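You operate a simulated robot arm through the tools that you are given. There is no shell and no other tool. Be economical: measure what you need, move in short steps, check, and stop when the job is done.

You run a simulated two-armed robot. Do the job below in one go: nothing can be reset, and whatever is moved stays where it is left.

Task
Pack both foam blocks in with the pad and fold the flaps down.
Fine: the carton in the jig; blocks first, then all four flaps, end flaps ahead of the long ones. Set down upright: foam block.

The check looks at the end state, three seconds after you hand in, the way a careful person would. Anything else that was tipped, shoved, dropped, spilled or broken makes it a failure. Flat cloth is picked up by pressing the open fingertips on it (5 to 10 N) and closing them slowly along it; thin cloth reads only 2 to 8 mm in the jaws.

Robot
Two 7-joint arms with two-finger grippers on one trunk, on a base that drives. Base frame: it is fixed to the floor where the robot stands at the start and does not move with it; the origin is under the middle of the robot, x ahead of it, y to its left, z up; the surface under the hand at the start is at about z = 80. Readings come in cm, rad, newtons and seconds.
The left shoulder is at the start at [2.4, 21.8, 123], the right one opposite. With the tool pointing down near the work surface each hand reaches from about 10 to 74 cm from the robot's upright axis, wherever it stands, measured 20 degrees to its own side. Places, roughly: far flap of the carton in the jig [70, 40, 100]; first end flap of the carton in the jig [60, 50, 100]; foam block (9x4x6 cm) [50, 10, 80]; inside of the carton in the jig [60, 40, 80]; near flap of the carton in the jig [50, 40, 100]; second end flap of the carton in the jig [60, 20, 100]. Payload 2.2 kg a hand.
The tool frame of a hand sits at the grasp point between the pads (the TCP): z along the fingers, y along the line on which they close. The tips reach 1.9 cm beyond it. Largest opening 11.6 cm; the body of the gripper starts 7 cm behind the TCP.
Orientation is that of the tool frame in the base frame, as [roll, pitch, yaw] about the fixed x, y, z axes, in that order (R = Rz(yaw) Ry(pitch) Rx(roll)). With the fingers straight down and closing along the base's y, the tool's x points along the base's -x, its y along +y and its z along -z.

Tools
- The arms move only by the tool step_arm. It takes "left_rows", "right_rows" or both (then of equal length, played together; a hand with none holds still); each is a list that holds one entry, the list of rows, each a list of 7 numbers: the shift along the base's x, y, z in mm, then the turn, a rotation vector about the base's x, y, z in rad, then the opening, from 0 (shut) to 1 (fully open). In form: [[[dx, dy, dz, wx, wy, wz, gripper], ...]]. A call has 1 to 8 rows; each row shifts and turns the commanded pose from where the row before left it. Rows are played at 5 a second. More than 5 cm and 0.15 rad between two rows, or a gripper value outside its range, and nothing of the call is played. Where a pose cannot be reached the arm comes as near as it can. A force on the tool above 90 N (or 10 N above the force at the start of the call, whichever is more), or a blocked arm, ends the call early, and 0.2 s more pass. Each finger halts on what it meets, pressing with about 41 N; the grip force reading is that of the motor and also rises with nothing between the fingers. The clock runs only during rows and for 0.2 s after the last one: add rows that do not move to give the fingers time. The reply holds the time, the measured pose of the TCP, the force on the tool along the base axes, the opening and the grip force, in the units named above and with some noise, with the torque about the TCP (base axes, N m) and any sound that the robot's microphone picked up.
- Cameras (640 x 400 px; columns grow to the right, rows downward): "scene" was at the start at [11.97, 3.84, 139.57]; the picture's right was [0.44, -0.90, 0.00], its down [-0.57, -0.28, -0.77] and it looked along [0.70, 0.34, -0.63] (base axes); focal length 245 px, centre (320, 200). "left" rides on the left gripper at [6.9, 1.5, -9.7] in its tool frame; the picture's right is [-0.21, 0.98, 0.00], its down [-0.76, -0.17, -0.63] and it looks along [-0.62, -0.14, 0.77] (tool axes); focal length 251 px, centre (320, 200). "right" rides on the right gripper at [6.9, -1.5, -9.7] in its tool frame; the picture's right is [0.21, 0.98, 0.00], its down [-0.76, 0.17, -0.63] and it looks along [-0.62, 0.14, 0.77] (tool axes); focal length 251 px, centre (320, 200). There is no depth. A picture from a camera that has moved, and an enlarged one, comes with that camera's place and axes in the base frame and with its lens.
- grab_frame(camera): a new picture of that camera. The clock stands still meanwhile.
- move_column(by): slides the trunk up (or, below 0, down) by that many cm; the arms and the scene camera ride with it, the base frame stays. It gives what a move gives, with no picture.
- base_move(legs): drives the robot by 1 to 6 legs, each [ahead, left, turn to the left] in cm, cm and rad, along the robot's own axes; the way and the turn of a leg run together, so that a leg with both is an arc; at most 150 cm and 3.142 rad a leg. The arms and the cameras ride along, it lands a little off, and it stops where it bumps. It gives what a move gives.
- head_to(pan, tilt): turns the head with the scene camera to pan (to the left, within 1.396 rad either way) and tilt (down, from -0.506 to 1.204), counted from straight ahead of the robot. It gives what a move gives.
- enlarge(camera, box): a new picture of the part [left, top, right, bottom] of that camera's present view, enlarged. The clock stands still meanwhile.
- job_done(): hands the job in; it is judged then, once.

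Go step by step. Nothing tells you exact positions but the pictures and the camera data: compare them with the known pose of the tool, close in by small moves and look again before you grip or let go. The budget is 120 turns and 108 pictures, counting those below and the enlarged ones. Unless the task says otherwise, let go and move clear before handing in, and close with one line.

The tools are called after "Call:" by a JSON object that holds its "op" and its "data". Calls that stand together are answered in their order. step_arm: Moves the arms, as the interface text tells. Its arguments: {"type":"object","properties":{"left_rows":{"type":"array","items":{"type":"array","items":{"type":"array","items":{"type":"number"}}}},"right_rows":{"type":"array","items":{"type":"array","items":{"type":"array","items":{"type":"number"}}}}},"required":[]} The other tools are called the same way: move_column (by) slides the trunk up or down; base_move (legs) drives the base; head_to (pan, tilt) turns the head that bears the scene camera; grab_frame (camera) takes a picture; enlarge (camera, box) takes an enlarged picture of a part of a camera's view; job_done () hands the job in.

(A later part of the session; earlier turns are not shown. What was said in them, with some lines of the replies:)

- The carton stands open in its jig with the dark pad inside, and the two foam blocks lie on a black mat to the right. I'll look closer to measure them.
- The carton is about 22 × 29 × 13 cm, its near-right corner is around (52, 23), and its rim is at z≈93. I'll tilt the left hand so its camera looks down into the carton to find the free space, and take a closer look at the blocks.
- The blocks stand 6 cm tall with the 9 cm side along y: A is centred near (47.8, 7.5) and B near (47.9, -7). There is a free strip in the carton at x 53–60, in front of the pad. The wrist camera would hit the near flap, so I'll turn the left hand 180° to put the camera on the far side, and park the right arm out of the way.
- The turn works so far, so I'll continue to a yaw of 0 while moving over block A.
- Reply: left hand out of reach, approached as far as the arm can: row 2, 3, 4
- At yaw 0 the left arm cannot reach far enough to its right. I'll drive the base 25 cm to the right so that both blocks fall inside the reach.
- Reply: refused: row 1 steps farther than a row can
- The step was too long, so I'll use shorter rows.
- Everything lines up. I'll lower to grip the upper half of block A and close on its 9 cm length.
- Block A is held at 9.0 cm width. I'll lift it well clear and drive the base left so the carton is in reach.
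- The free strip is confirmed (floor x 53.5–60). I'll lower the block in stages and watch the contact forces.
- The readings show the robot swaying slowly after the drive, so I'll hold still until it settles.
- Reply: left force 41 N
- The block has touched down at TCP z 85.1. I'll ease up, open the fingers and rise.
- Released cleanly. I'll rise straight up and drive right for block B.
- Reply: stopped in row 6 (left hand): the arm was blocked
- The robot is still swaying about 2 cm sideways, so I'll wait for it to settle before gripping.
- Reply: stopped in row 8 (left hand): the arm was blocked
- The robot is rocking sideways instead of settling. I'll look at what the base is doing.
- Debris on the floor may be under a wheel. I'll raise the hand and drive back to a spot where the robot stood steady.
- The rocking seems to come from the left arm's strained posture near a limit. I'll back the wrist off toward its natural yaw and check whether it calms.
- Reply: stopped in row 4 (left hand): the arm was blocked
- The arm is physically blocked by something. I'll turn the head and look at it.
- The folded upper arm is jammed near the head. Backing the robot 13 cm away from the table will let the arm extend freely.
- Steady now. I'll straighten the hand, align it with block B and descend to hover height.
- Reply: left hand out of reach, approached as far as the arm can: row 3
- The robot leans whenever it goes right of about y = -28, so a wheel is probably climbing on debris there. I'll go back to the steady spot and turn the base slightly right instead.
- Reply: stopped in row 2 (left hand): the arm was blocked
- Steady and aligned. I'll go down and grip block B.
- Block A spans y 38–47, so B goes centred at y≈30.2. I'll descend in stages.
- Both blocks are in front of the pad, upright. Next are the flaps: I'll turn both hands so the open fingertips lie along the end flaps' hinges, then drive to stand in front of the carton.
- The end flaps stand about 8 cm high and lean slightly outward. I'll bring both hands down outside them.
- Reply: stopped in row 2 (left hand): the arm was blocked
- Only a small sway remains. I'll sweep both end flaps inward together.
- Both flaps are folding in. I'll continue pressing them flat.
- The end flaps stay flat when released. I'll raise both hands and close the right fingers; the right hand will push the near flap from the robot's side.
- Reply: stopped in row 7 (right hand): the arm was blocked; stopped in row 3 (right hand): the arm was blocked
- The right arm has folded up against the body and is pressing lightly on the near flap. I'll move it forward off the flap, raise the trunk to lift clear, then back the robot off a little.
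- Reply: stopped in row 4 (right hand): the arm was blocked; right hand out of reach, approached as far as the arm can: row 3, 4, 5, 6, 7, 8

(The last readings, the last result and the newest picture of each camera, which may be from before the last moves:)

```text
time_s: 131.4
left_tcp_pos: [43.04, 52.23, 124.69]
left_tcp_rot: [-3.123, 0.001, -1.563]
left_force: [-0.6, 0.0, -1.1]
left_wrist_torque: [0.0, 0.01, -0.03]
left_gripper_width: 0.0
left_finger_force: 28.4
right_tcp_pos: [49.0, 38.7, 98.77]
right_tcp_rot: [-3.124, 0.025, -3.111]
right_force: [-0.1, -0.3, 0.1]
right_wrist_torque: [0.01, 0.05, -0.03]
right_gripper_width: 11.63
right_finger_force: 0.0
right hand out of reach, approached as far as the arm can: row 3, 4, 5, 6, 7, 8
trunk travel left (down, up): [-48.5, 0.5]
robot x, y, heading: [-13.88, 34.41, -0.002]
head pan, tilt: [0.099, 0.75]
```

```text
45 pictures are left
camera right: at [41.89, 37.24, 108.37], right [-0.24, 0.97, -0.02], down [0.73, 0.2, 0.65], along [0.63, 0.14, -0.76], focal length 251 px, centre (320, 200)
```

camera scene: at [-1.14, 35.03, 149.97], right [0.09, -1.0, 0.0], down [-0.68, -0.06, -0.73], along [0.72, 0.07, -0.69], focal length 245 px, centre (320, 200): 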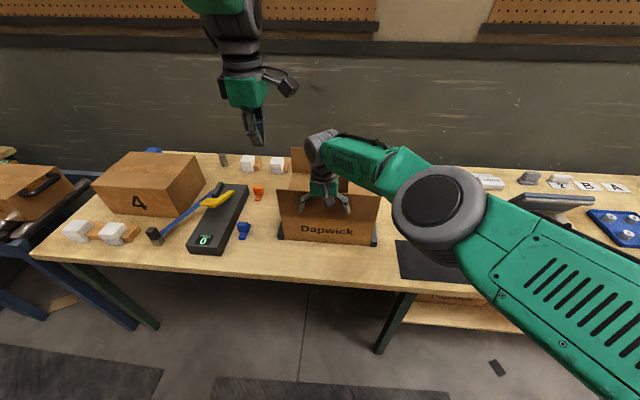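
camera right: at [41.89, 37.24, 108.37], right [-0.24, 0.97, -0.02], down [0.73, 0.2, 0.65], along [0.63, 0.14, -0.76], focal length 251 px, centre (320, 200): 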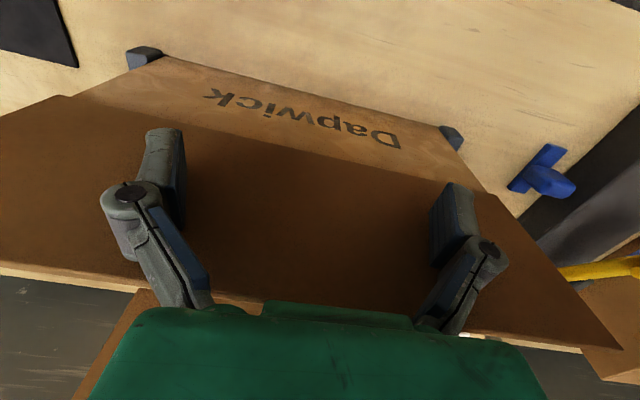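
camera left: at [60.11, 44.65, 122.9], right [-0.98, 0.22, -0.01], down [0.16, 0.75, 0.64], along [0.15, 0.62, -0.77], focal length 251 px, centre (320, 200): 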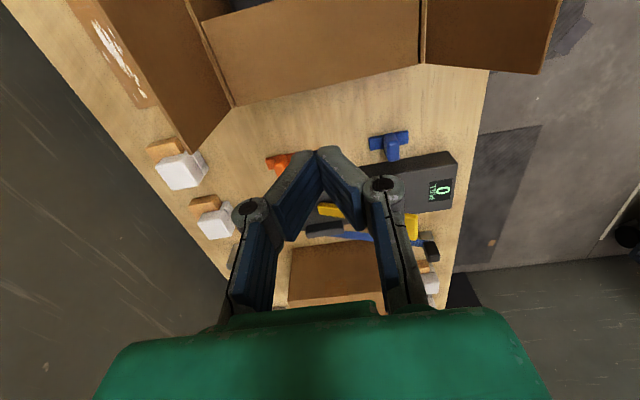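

Call:
{"op": "step_arm", "data": {"right_rows": [[[-45, 0, 5, 0, 0, 0, 1], [-45, 0, 0, 0, 0, 0, 1], [-45, 0, 0, 0, 0, 0, 1]]]}}

Call:
{"op": "base_move", "data": {"legs": [[11, 0, 0]]}}

Call:
{"op": "step_arm", "data": {"right_rows": [[[0, 0, 0, 0, 0, 0, 1], [0, 0, 0, 0, 0, 0, 1]]]}}

Call:
{"op": "grab_frame", "data": {"camera": "right"}}

```text
time_s: 132.2
left_tcp_pos: [43.03, 52.36, 124.96]
left_tcp_rot: [-3.121, -0.001, -1.564]
left_force: [-0.5, 0.7, 0.7]
left_wrist_torque: [0.02, -0.04, 0.0]
left_gripper_width: 0.0
left_finger_force: 28.7
right_tcp_pos: [35.15, 38.51, 98.96]
right_tcp_rot: [-3.125, 0.028, -3.114]
right_force: [-0.4, 0.9, 0.3]
right_wrist_torque: [-0.01, -0.03, 0.02]
right_gripper_width: 11.59
right_finger_force: 0.0
trunk travel left (down, up): [-48.5, 0.5]
robot x, y, heading: [-13.92, 34.47, -0.009]
head pan, tilt: [0.099, 0.75]
```

```text
time_s: 133.4
left_tcp_pos: [53.58, 52.3, 125.06]
left_tcp_rot: [-3.12, 0.002, -1.561]
left_force: [0.8, -0.1, 0.1]
left_wrist_torque: [0.02, -0.01, -0.03]
left_gripper_width: 0.0
left_finger_force: 28.6
right_tcp_pos: [45.61, 38.65, 99.04]
right_tcp_rot: [-3.122, 0.026, -3.107]
right_force: [0.6, -0.7, -1.0]
right_wrist_torque: [-0.03, -0.03, 0.0]
right_gripper_width: 11.61
right_finger_force: 0.0
trunk travel left (down, up): [-48.5, 0.5]
robot x, y, heading: [-2.76, 34.64, -0.001]
head pan, tilt: [0.099, 0.75]
```

```text
time_s: 134.0
left_tcp_pos: [53.48, 52.1, 125.35]
left_tcp_rot: [-3.115, -0.003, -1.563]
left_force: [-0.3, 0.5, 0.5]
left_wrist_torque: [0.0, -0.03, -0.01]
left_gripper_width: 0.01
left_finger_force: 28.3
right_tcp_pos: [45.75, 38.44, 99.12]
right_tcp_rot: [-3.127, 0.032, -3.108]
right_force: [-0.3, 0.0, 0.1]
right_wrist_torque: [-0.02, 0.03, -0.05]
right_gripper_width: 11.58
right_finger_force: 0.1
trunk travel left (down, up): [-48.5, 0.5]
robot x, y, heading: [-3.3, 34.48, -0.012]
head pan, tilt: [0.099, 0.75]
```

```text
44 pictures are left
camera right: at [38.5, 37.1, 108.78], right [-0.25, 0.97, -0.02], down [0.73, 0.2, 0.65], along [0.64, 0.14, -0.76], focal length 251 px, centre (320, 200)
```

right: 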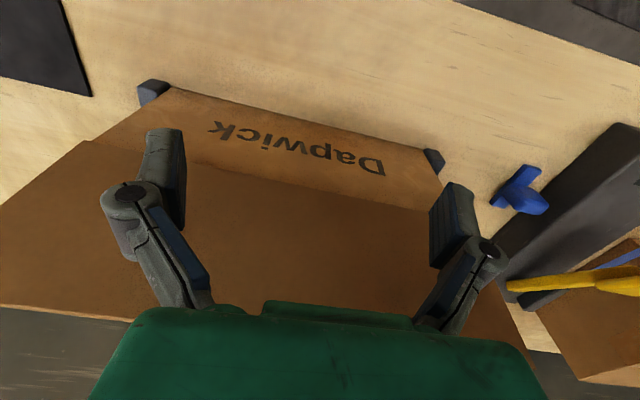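

Call:
{"op": "step_arm", "data": {"right_rows": [[[22, 0, 4, 0, 0, 0, 1], [20, 0, 13, 0, 0, 0, 1], [15, 0, 10, 0, 0, 0, 1], [18, 0, -4, 0, 0, 0, 1], [17, 0, -9, 0, 0, 0, 1], [13, 0, -14, 0, 0, 0, 1], [10, 0, -18, 0, 0, 0, 1], [5, 0, -14, 0, 0, 0, 1]]]}}

Call:
{"op": "grab_frame", "data": {"camera": "scene"}}

Call:
{"op": "grab_frame", "data": {"camera": "right"}}

```text
time_s: 135.8
left_tcp_pos: [53.66, 52.12, 125.2]
left_tcp_rot: [-3.118, 0.001, -1.561]
left_force: [-0.7, -0.9, 0.4]
left_wrist_torque: [0.02, 0.02, -0.02]
left_gripper_width: 0.0
left_finger_force: 28.2
right_tcp_pos: [57.88, 38.41, 95.83]
right_tcp_rot: [-3.125, 0.029, -3.108]
right_force: [0.0, 1.0, -0.3]
right_wrist_torque: [0.01, -0.02, -0.04]
right_gripper_width: 11.58
right_finger_force: 0.0
trunk travel left (down, up): [-48.5, 0.5]
robot x, y, heading: [-3.15, 34.14, -0.001]
head pan, tilt: [0.099, 0.75]
```

```text
43 pictures are left
camera scene: at [9.62, 34.97, 149.98], right [0.1, -1.0, 0.0], down [-0.68, -0.07, -0.73], along [0.72, 0.07, -0.69], focal length 245 px, centre (320, 200)
```

scene: 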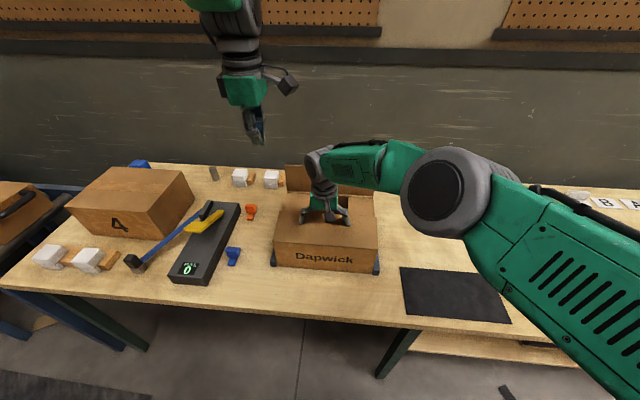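

```text
42 pictures are left
camera right: at [50.73, 36.95, 105.33], right [-0.25, 0.97, -0.02], down [0.73, 0.2, 0.65], along [0.64, 0.14, -0.76], focal length 251 px, centre (320, 200)
```

right: 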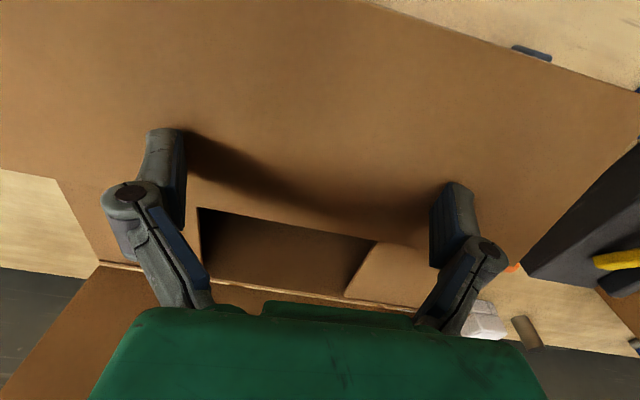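

The near flap is nearly flat. I'll press it the last bit, then rise.

Call:
{"op": "step_arm", "data": {"right_rows": [[[0, 0, -5, 0, 0, 0, 1], [0, 0, -4, 0, 0, 0, 1], [0, 0, -4, 0, 0, 0, 1], [0, 0, 0, 0, 0, 0, 1]]]}}

Call:
{"op": "step_arm", "data": {"right_rows": [[[0, 0, 15, 0, 0, 0, 1], [0, 0, 30, 0, 0, 0, 1], [0, 0, 40, 0, 0, 0, 1], [0, 0, 40, 0, 0, 0, 1], [0, 0, 40, 0, 0, 0, 1], [0, 0, 30, 0, 0, 0, 1], [0, 0, 0, 0, 0, 0, 1]]]}}

Call:
{"op": "grab_frame", "data": {"camera": "right"}}

Call:
{"op": "enlarge", "data": {"camera": "scene", "box": [230, 120, 420, 290]}}

```text
time_s: 136.8
left_tcp_pos: [53.51, 52.13, 125.21]
left_tcp_rot: [-3.12, 0.0, -1.564]
left_force: [0.2, -0.4, 0.3]
left_wrist_torque: [0.0, 0.02, 0.03]
left_gripper_width: 0.0
left_finger_force: 28.5
right_tcp_pos: [57.63, 38.57, 94.56]
right_tcp_rot: [-3.125, 0.028, -3.107]
right_force: [0.0, 0.2, 3.6]
right_wrist_torque: [0.25, 0.05, 0.01]
right_gripper_width: 11.6
right_finger_force: 0.1
trunk travel left (down, up): [-48.5, 0.5]
robot x, y, heading: [-3.26, 34.6, -0.005]
head pan, tilt: [0.099, 0.75]
```

```text
time_s: 138.4
left_tcp_pos: [53.66, 52.1, 125.2]
left_tcp_rot: [-3.117, -0.001, -1.561]
left_force: [0.5, 0.7, 0.0]
left_wrist_torque: [0.02, -0.01, 0.0]
left_gripper_width: 0.0
left_finger_force: 28.5
right_tcp_pos: [57.76, 38.71, 113.86]
right_tcp_rot: [-3.125, 0.029, -3.108]
right_force: [0.4, -0.2, 0.4]
right_wrist_torque: [-0.01, 0.01, 0.03]
right_gripper_width: 11.6
right_finger_force: 0.0
trunk travel left (down, up): [-48.5, 0.5]
robot x, y, heading: [-3.15, 34.35, -0.002]
head pan, tilt: [0.099, 0.75]
```

```text
41 pictures are left
camera right: at [50.71, 37.24, 123.47], right [-0.25, 0.97, -0.02], down [0.73, 0.2, 0.65], along [0.63, 0.14, -0.76], focal length 251 px, centre (320, 200)
```

right: 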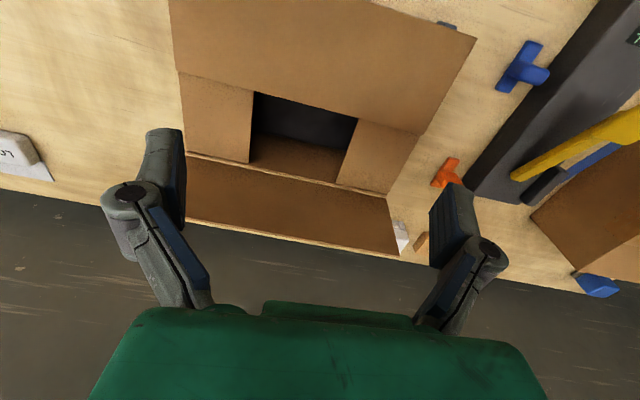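

```text
2.35 times, centred on (325, 205) of scene
camera zoom: at [9.6, 34.99, 149.98], right [0.1, -1.0, 0.0], down [-0.68, -0.07, -0.73], along [0.72, 0.07, -0.69], focal length 576 px, centre (308, 188)
```

zoom: 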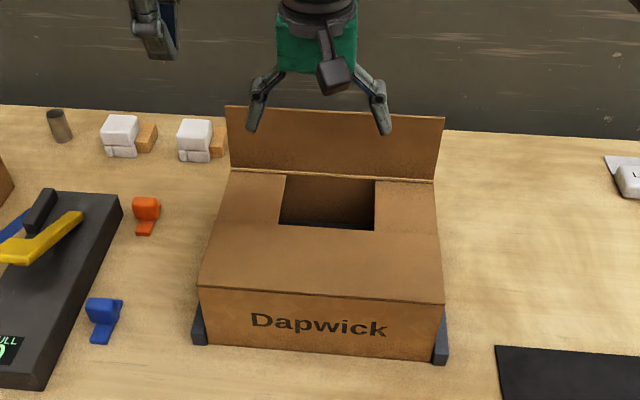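

The near flap is flat and stays. For the far flap I'll use the left hand with its fingers spread along x, so the outer finger hooks behind the flap. First I'll move the right hand aside and edge the base forward.

Call:
{"op": "step_arm", "data": {"left_rows": [[[10, -15, 0, 0, 0, 0, 0.5], [10, -15, 0, 0, 0, 0, 1], [10, -15, 0, 0, 0, 0, 1], [10, -15, -10, 0, 0, 0, 1], [10, -15, -10, 0, 0, 0, 1], [0, 0, 0, 0, 0, 0, 1]]], "right_rows": [[[-20, -40, 5, 0, 0, 0, 1], [-20, -40, 5, 0, 0, 0, 1], [-20, -40, 5, 0, 0, 0, 1], [-20, -40, 5, 0, 0, 0, 1], [-20, -40, 5, 0, 0, 0, 1], [0, -40, 0, 0, 0, 0, 1]]]}}

Call:
{"op": "base_move", "data": {"legs": [[7, 0, 0]]}}

Call:
{"op": "step_arm", "data": {"left_rows": [[[10, -10, 0, 0, 0, 0, 1], [10, -10, 0, 0, 0, 0, 1], [0, 0, 0, 0, 0, 0, 1], [0, 0, 0, 0, 0, 0, 1]]]}}

Call:
{"op": "grab_frame", "data": {"camera": "scene"}}

Call:
{"op": "grab_frame", "data": {"camera": "left"}}

```text
time_s: 139.8
left_tcp_pos: [58.95, 45.74, 123.76]
left_tcp_rot: [-3.119, -0.027, -1.528]
left_force: [0.4, 0.0, -0.9]
left_wrist_torque: [0.05, -0.01, 0.01]
left_gripper_width: 11.6
left_finger_force: 0.0
right_tcp_pos: [47.59, 14.11, 116.45]
right_tcp_rot: [-3.127, 0.029, -3.106]
right_force: [0.0, -0.8, 0.0]
right_wrist_torque: [0.03, 0.0, -0.02]
right_gripper_width: 11.58
right_finger_force: 0.1
trunk travel left (down, up): [-48.5, 0.5]
robot x, y, heading: [-3.56, 34.35, -0.004]
head pan, tilt: [0.099, 0.75]
```

```text
time_s: 140.8
left_tcp_pos: [65.25, 45.6, 123.87]
left_tcp_rot: [-3.117, -0.028, -1.535]
left_force: [-0.6, -0.3, 1.2]
left_wrist_torque: [0.05, -0.05, 0.02]
left_gripper_width: 11.59
left_finger_force: 0.0
right_tcp_pos: [54.04, 14.15, 116.87]
right_tcp_rot: [-3.125, 0.035, -3.108]
right_force: [-0.7, -0.4, 0.0]
right_wrist_torque: [0.0, 0.0, -0.01]
right_gripper_width: 11.61
right_finger_force: 0.1
trunk travel left (down, up): [-48.5, 0.5]
robot x, y, heading: [3.98, 34.21, -0.005]
head pan, tilt: [0.099, 0.75]
```

```text
time_s: 141.8
left_tcp_pos: [67.58, 43.88, 123.62]
left_tcp_rot: [-3.122, -0.029, -1.532]
left_force: [0.3, -0.3, -0.1]
left_wrist_torque: [0.01, 0.03, -0.01]
left_gripper_width: 11.6
left_finger_force: 0.0
right_tcp_pos: [54.14, 14.09, 116.66]
right_tcp_rot: [-3.126, 0.032, -3.109]
right_force: [0.0, -0.3, 0.2]
right_wrist_torque: [0.0, -0.04, 0.03]
right_gripper_width: 11.59
right_finger_force: 0.1
trunk travel left (down, up): [-48.5, 0.5]
robot x, y, heading: [4.18, 34.17, -0.013]
head pan, tilt: [0.099, 0.75]
```

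```text
39 pictures are left
camera scene: at [16.49, 34.62, 149.98], right [0.09, -1.0, 0.0], down [-0.68, -0.06, -0.73], along [0.72, 0.07, -0.69], focal length 245 px, centre (320, 200)
```

scene: 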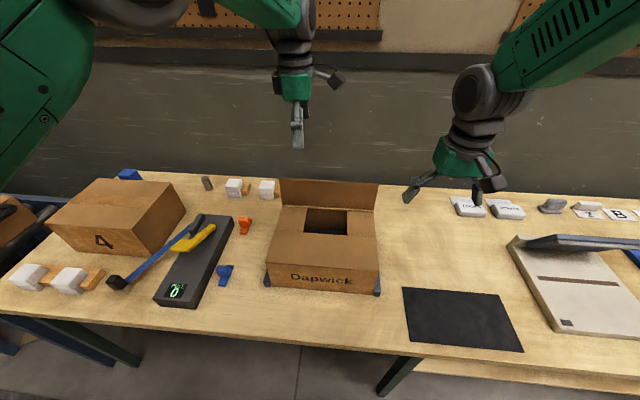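

```text
38 pictures are left
camera left: at [66.14, 37.15, 133.4], right [-0.98, 0.17, -0.02], down [0.12, 0.78, 0.61], along [0.13, 0.6, -0.79], focal length 251 px, centre (320, 200)
```

left: 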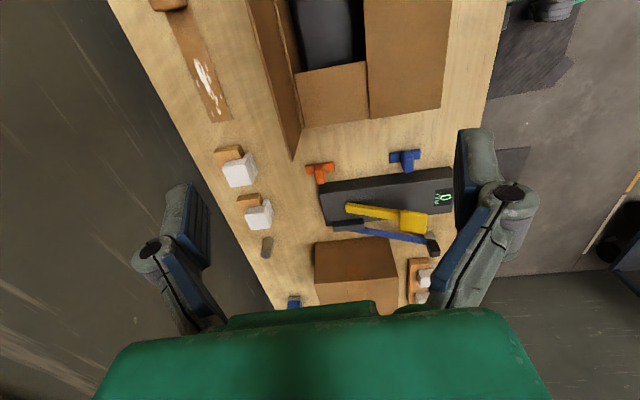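

Call:
{"op": "step_arm", "data": {"left_rows": [[[20, -13, 0, 0.03, 0.02, -0.039, 1], [20, -13, 0, 0, 0, 0, 1], [10, -13, -20, 0, 0, 0, 1], [0, 0, -30, 0, 0, 0, 1], [0, 0, 0, 0, 0, 0, 1]]]}}

Call:
{"op": "grab_frame", "data": {"camera": "left"}}

```text
time_s: 143.0
left_tcp_pos: [72.38, 39.76, 118.37]
left_tcp_rot: [-3.14, 0.001, -1.574]
left_force: [0.0, 0.4, 0.6]
left_wrist_torque: [0.01, 0.04, -0.01]
left_gripper_width: 11.6
left_finger_force: 0.0
left hand out of reach, approached as far as the arm can: row 3
right_tcp_pos: [54.29, 14.21, 116.65]
right_tcp_rot: [-3.128, 0.032, -3.109]
right_force: [-0.5, 1.0, -0.7]
right_wrist_torque: [-0.01, 0.01, 0.01]
right_gripper_width: 11.59
right_finger_force: 0.0
trunk travel left (down, up): [-48.5, 0.5]
robot x, y, heading: [3.53, 33.96, -0.002]
head pan, tilt: [0.099, 0.75]
```

```text
37 pictures are left
camera left: at [70.83, 32.83, 128.21], right [-0.98, 0.22, 0.0], down [0.17, 0.75, 0.63], along [0.14, 0.62, -0.77], focal length 251 px, centre (320, 200)
```

left: 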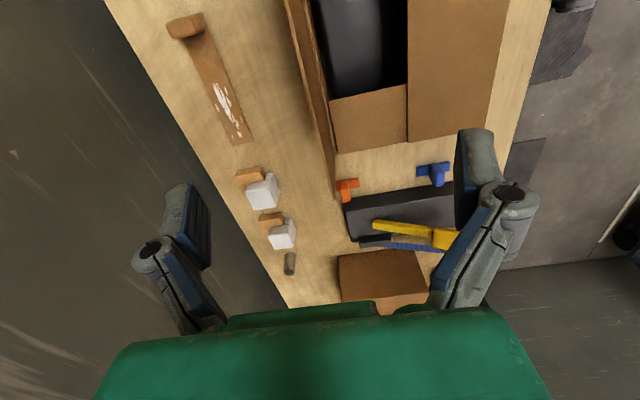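

Call:
{"op": "step_arm", "data": {"right_rows": [[[-20, -40, 10, 0, 0, 0, 1], [-20, -40, 20, 0, 0, 0, 1], [-20, -40, 20, 0, 0, 0, 1]]]}}

Call:
{"op": "move_column", "data": {"by": -12}}

Call:
{"op": "grab_frame", "data": {"camera": "left"}}

Call:
{"op": "grab_frame", "data": {"camera": "scene"}}

```text
time_s: 143.8
left_tcp_pos: [72.23, 39.55, 118.75]
left_tcp_rot: [-3.138, 0.006, -1.574]
left_force: [0.2, -0.4, -0.2]
left_wrist_torque: [0.06, 0.03, -0.03]
left_gripper_width: 11.58
left_finger_force: 0.0
right_tcp_pos: [48.11, 2.15, 121.36]
right_tcp_rot: [-3.128, 0.033, -3.108]
right_force: [0.4, -1.0, 0.4]
right_wrist_torque: [0.01, -0.03, -0.02]
right_gripper_width: 11.56
right_finger_force: 0.0
trunk travel left (down, up): [-48.5, 0.5]
robot x, y, heading: [3.81, 34.5, -0.002]
head pan, tilt: [0.099, 0.75]
```

```text
time_s: 145.3
left_tcp_pos: [72.33, 39.86, 106.72]
left_tcp_rot: [-3.138, 0.001, -1.573]
left_force: [0.2, -0.8, 0.3]
left_wrist_torque: [0.0, 0.0, -0.01]
left_gripper_width: 11.61
left_finger_force: 0.0
right_tcp_pos: [48.39, 2.48, 109.52]
right_tcp_rot: [-3.126, 0.032, -3.108]
right_force: [0.6, -0.1, 0.2]
right_wrist_torque: [-0.01, 0.01, -0.01]
right_gripper_width: 11.59
right_finger_force: 0.1
trunk travel left (down, up): [-36.5, 12.5]
robot x, y, heading: [3.29, 33.78, -0.007]
head pan, tilt: [0.099, 0.75]
```

```text
36 pictures are left
camera left: at [70.71, 32.9, 116.34], right [-0.98, 0.22, 0.0], down [0.17, 0.75, 0.63], along [0.14, 0.62, -0.77], focal length 251 px, centre (320, 200)
```

left: 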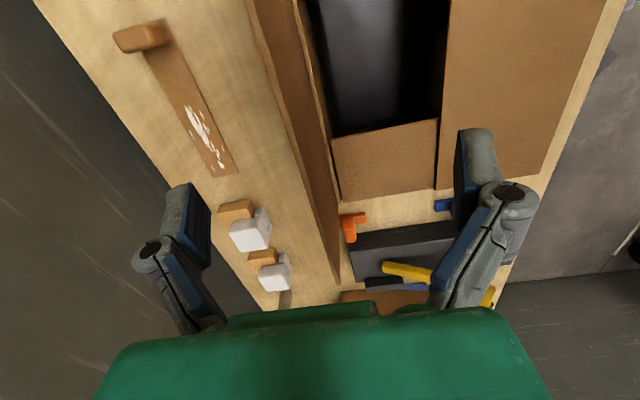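

```text
35 pictures are left
camera scene: at [16.37, 34.65, 138.0], right [0.09, -1.0, 0.0], down [-0.68, -0.06, -0.73], along [0.72, 0.07, -0.69], focal length 245 px, centre (320, 200)
```

scene: 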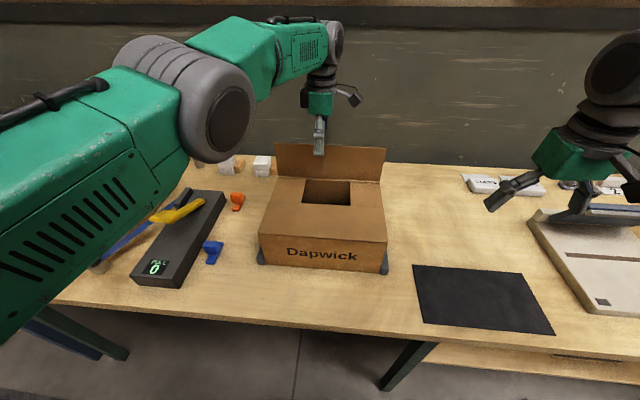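

The outer finger is behind the far flap and the inner one is inside. I'll lower 7 cm more.

Call:
{"op": "move_column", "data": {"by": -7}}

Call:
{"op": "grab_frame", "data": {"camera": "left"}}

```text
time_s: 146.4
left_tcp_pos: [72.22, 39.85, 99.77]
left_tcp_rot: [-3.139, 0.002, -1.575]
left_force: [-0.2, -1.1, 0.3]
left_wrist_torque: [0.01, -0.01, 0.01]
left_gripper_width: 11.6
left_finger_force: 0.1
right_tcp_pos: [48.3, 2.43, 102.51]
right_tcp_rot: [-3.125, 0.031, -3.108]
right_force: [0.9, 1.1, -0.3]
right_wrist_torque: [0.02, -0.01, -0.02]
right_gripper_width: 11.6
right_finger_force: 0.1
trunk travel left (down, up): [-29.5, 19.5]
robot x, y, heading: [3.45, 34.16, -0.006]
head pan, tilt: [0.099, 0.75]
```

```text
34 pictures are left
camera left: at [70.68, 32.85, 109.34], right [-0.98, 0.22, 0.0], down [0.17, 0.75, 0.63], along [0.14, 0.62, -0.77], focal length 251 px, centre (320, 200)
```

left: 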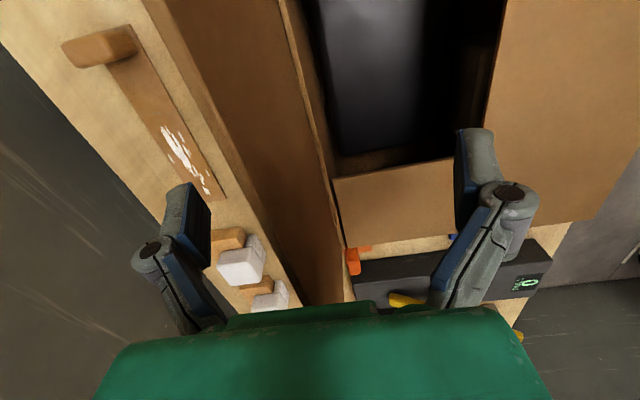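

Call:
{"op": "step_arm", "data": {"left_rows": [[[-20, 0, 0, 0, 0, 0, 1], [-20, 0, 5, 0, 0, 0, 1], [-15, 0, 7, 0, 0, 0, 1], [-19, 0, 3, 0, 0, 0, 1], [-18, 0, -8, 0, 0, 0, 1], [-13, 0, -13, 0, 0, 0, 1], [-10, 0, -17, 0, 0, 0, 1], [-5, 0, -13, 0, 0, 0, 1]]]}}

Call:
{"op": "grab_frame", "data": {"camera": "left"}}

Call:
{"op": "enlarge", "data": {"camera": "scene", "box": [230, 100, 420, 290]}}

```text
time_s: 148.2
left_tcp_pos: [60.15, 41.5, 94.6]
left_tcp_rot: [3.114, -0.013, -1.538]
left_force: [3.2, -0.6, 7.6]
left_wrist_torque: [0.09, -0.52, -0.07]
left_gripper_width: 11.6
left_finger_force: 0.0
right_tcp_pos: [48.36, 2.38, 102.41]
right_tcp_rot: [-3.126, 0.033, -3.108]
right_force: [-0.6, -0.2, 0.0]
right_wrist_torque: [0.01, -0.01, 0.0]
right_gripper_width: 11.62
right_finger_force: 0.0
trunk travel left (down, up): [-29.5, 19.5]
robot x, y, heading: [3.48, 34.03, -0.006]
head pan, tilt: [0.099, 0.75]
```

```text
33 pictures are left
camera left: at [59.21, 34.63, 104.38], right [-0.98, 0.18, 0.02], down [0.16, 0.77, 0.62], along [0.09, 0.61, -0.79], focal length 251 px, centre (320, 200)
```

left: 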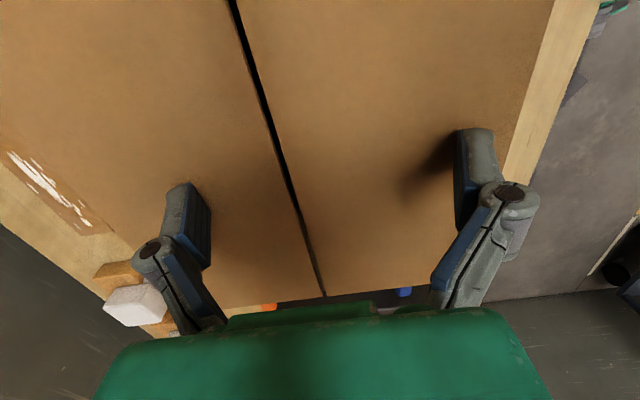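

```text
2.11 times, centred on (325, 195) of scene
camera zoom: at [16.21, 34.49, 131.01], right [0.09, -1.0, 0.0], down [-0.68, -0.06, -0.73], along [0.73, 0.07, -0.68], focal length 515 px, centre (310, 210)
```

zoom: 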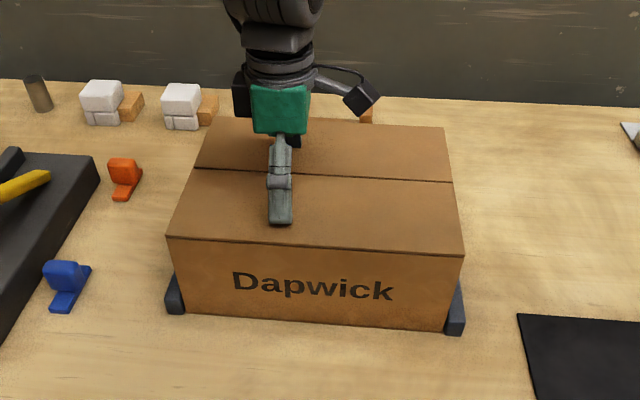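

All four flaps are down. I'll rise straight up with the trunk and inspect.

Call:
{"op": "move_column", "data": {"by": 15}}

Call:
{"op": "grab_frame", "data": {"camera": "left"}}

Call:
{"op": "enlarge", "data": {"camera": "scene", "box": [230, 120, 420, 300]}}

```text
time_s: 149.9
left_tcp_pos: [60.58, 41.16, 110.6]
left_tcp_rot: [3.124, -0.028, -1.54]
left_force: [0.3, -0.1, 0.2]
left_wrist_torque: [-0.02, -0.01, -0.01]
left_gripper_width: 11.57
left_finger_force: 0.0
right_tcp_pos: [48.49, 2.48, 117.47]
right_tcp_rot: [-3.125, 0.031, -3.109]
right_force: [0.5, -0.4, -0.5]
right_wrist_torque: [0.0, 0.03, -0.02]
right_gripper_width: 11.6
right_finger_force: 0.1
trunk travel left (down, up): [-44.5, 4.5]
robot x, y, heading: [3.47, 34.04, -0.007]
head pan, tilt: [0.099, 0.75]
```

```text
31 pictures are left
camera left: at [59.38, 34.49, 120.48], right [-0.98, 0.18, 0.01], down [0.15, 0.78, 0.61], along [0.1, 0.6, -0.79], focal length 251 px, centre (320, 200)
```

left: 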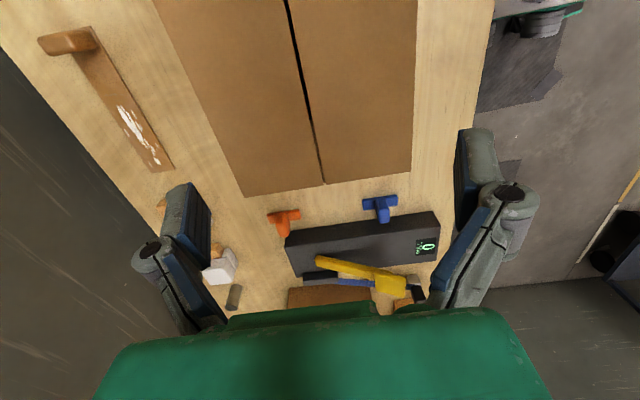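

```text
2.22 times, centred on (325, 210) of scene
camera zoom: at [16.34, 34.56, 145.98], right [0.09, -1.0, 0.0], down [-0.68, -0.06, -0.73], along [0.73, 0.07, -0.69], focal length 544 px, centre (309, 178)
```

zoom: 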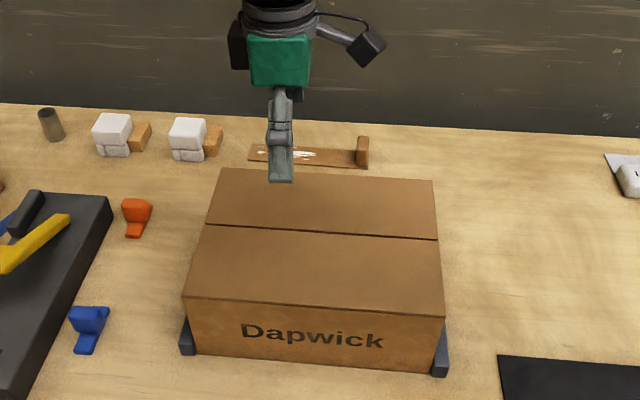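

The carton is closed flat in its jig and the surroundings are undisturbed. I'll back away and take a last look.

Call:
{"op": "base_move", "data": {"legs": [[-25, 0, 0]]}}

Call:
{"op": "grab_frame", "data": {"camera": "scene"}}

```text
time_s: 151.8
left_tcp_pos: [35.65, 41.17, 110.91]
left_tcp_rot: [3.132, -0.028, -1.545]
left_force: [-0.3, 0.0, -0.2]
left_wrist_torque: [-0.08, 0.0, 0.0]
left_gripper_width: 11.6
left_finger_force: 0.1
right_tcp_pos: [22.93, 2.27, 117.42]
right_tcp_rot: [-3.125, 0.031, -3.115]
right_force: [-0.4, -0.1, 1.3]
right_wrist_torque: [0.03, 0.02, 0.0]
right_gripper_width: 11.6
right_finger_force: 0.1
trunk travel left (down, up): [-44.5, 4.5]
robot x, y, heading: [-21.94, 34.26, -0.018]
head pan, tilt: [0.099, 0.75]
```

```text
29 pictures are left
camera scene: at [-8.71, 34.69, 145.97], right [0.09, -1.0, 0.0], down [-0.68, -0.06, -0.73], along [0.72, 0.06, -0.69], focal length 245 px, centre (320, 200)
```

scene: 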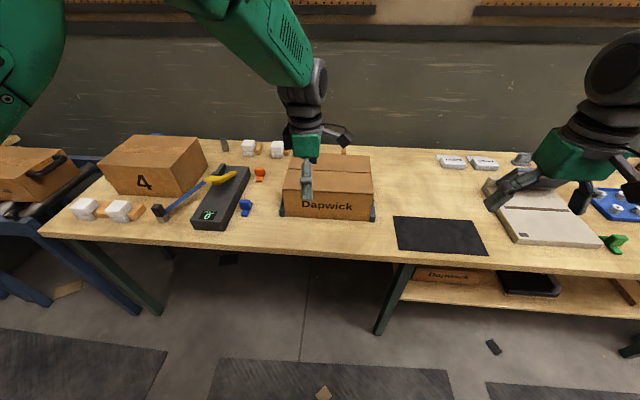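

The carton sits closed in its jig with all flaps flat, and both hands are clear. I'm handing in.

Call:
{"op": "job_done", "data": {}}

```text
The job is handed in.
```

Both foam blocks are standing upright in the carton beside the pad, and all four flaps are folded flat, end flaps first. The job is handed in.
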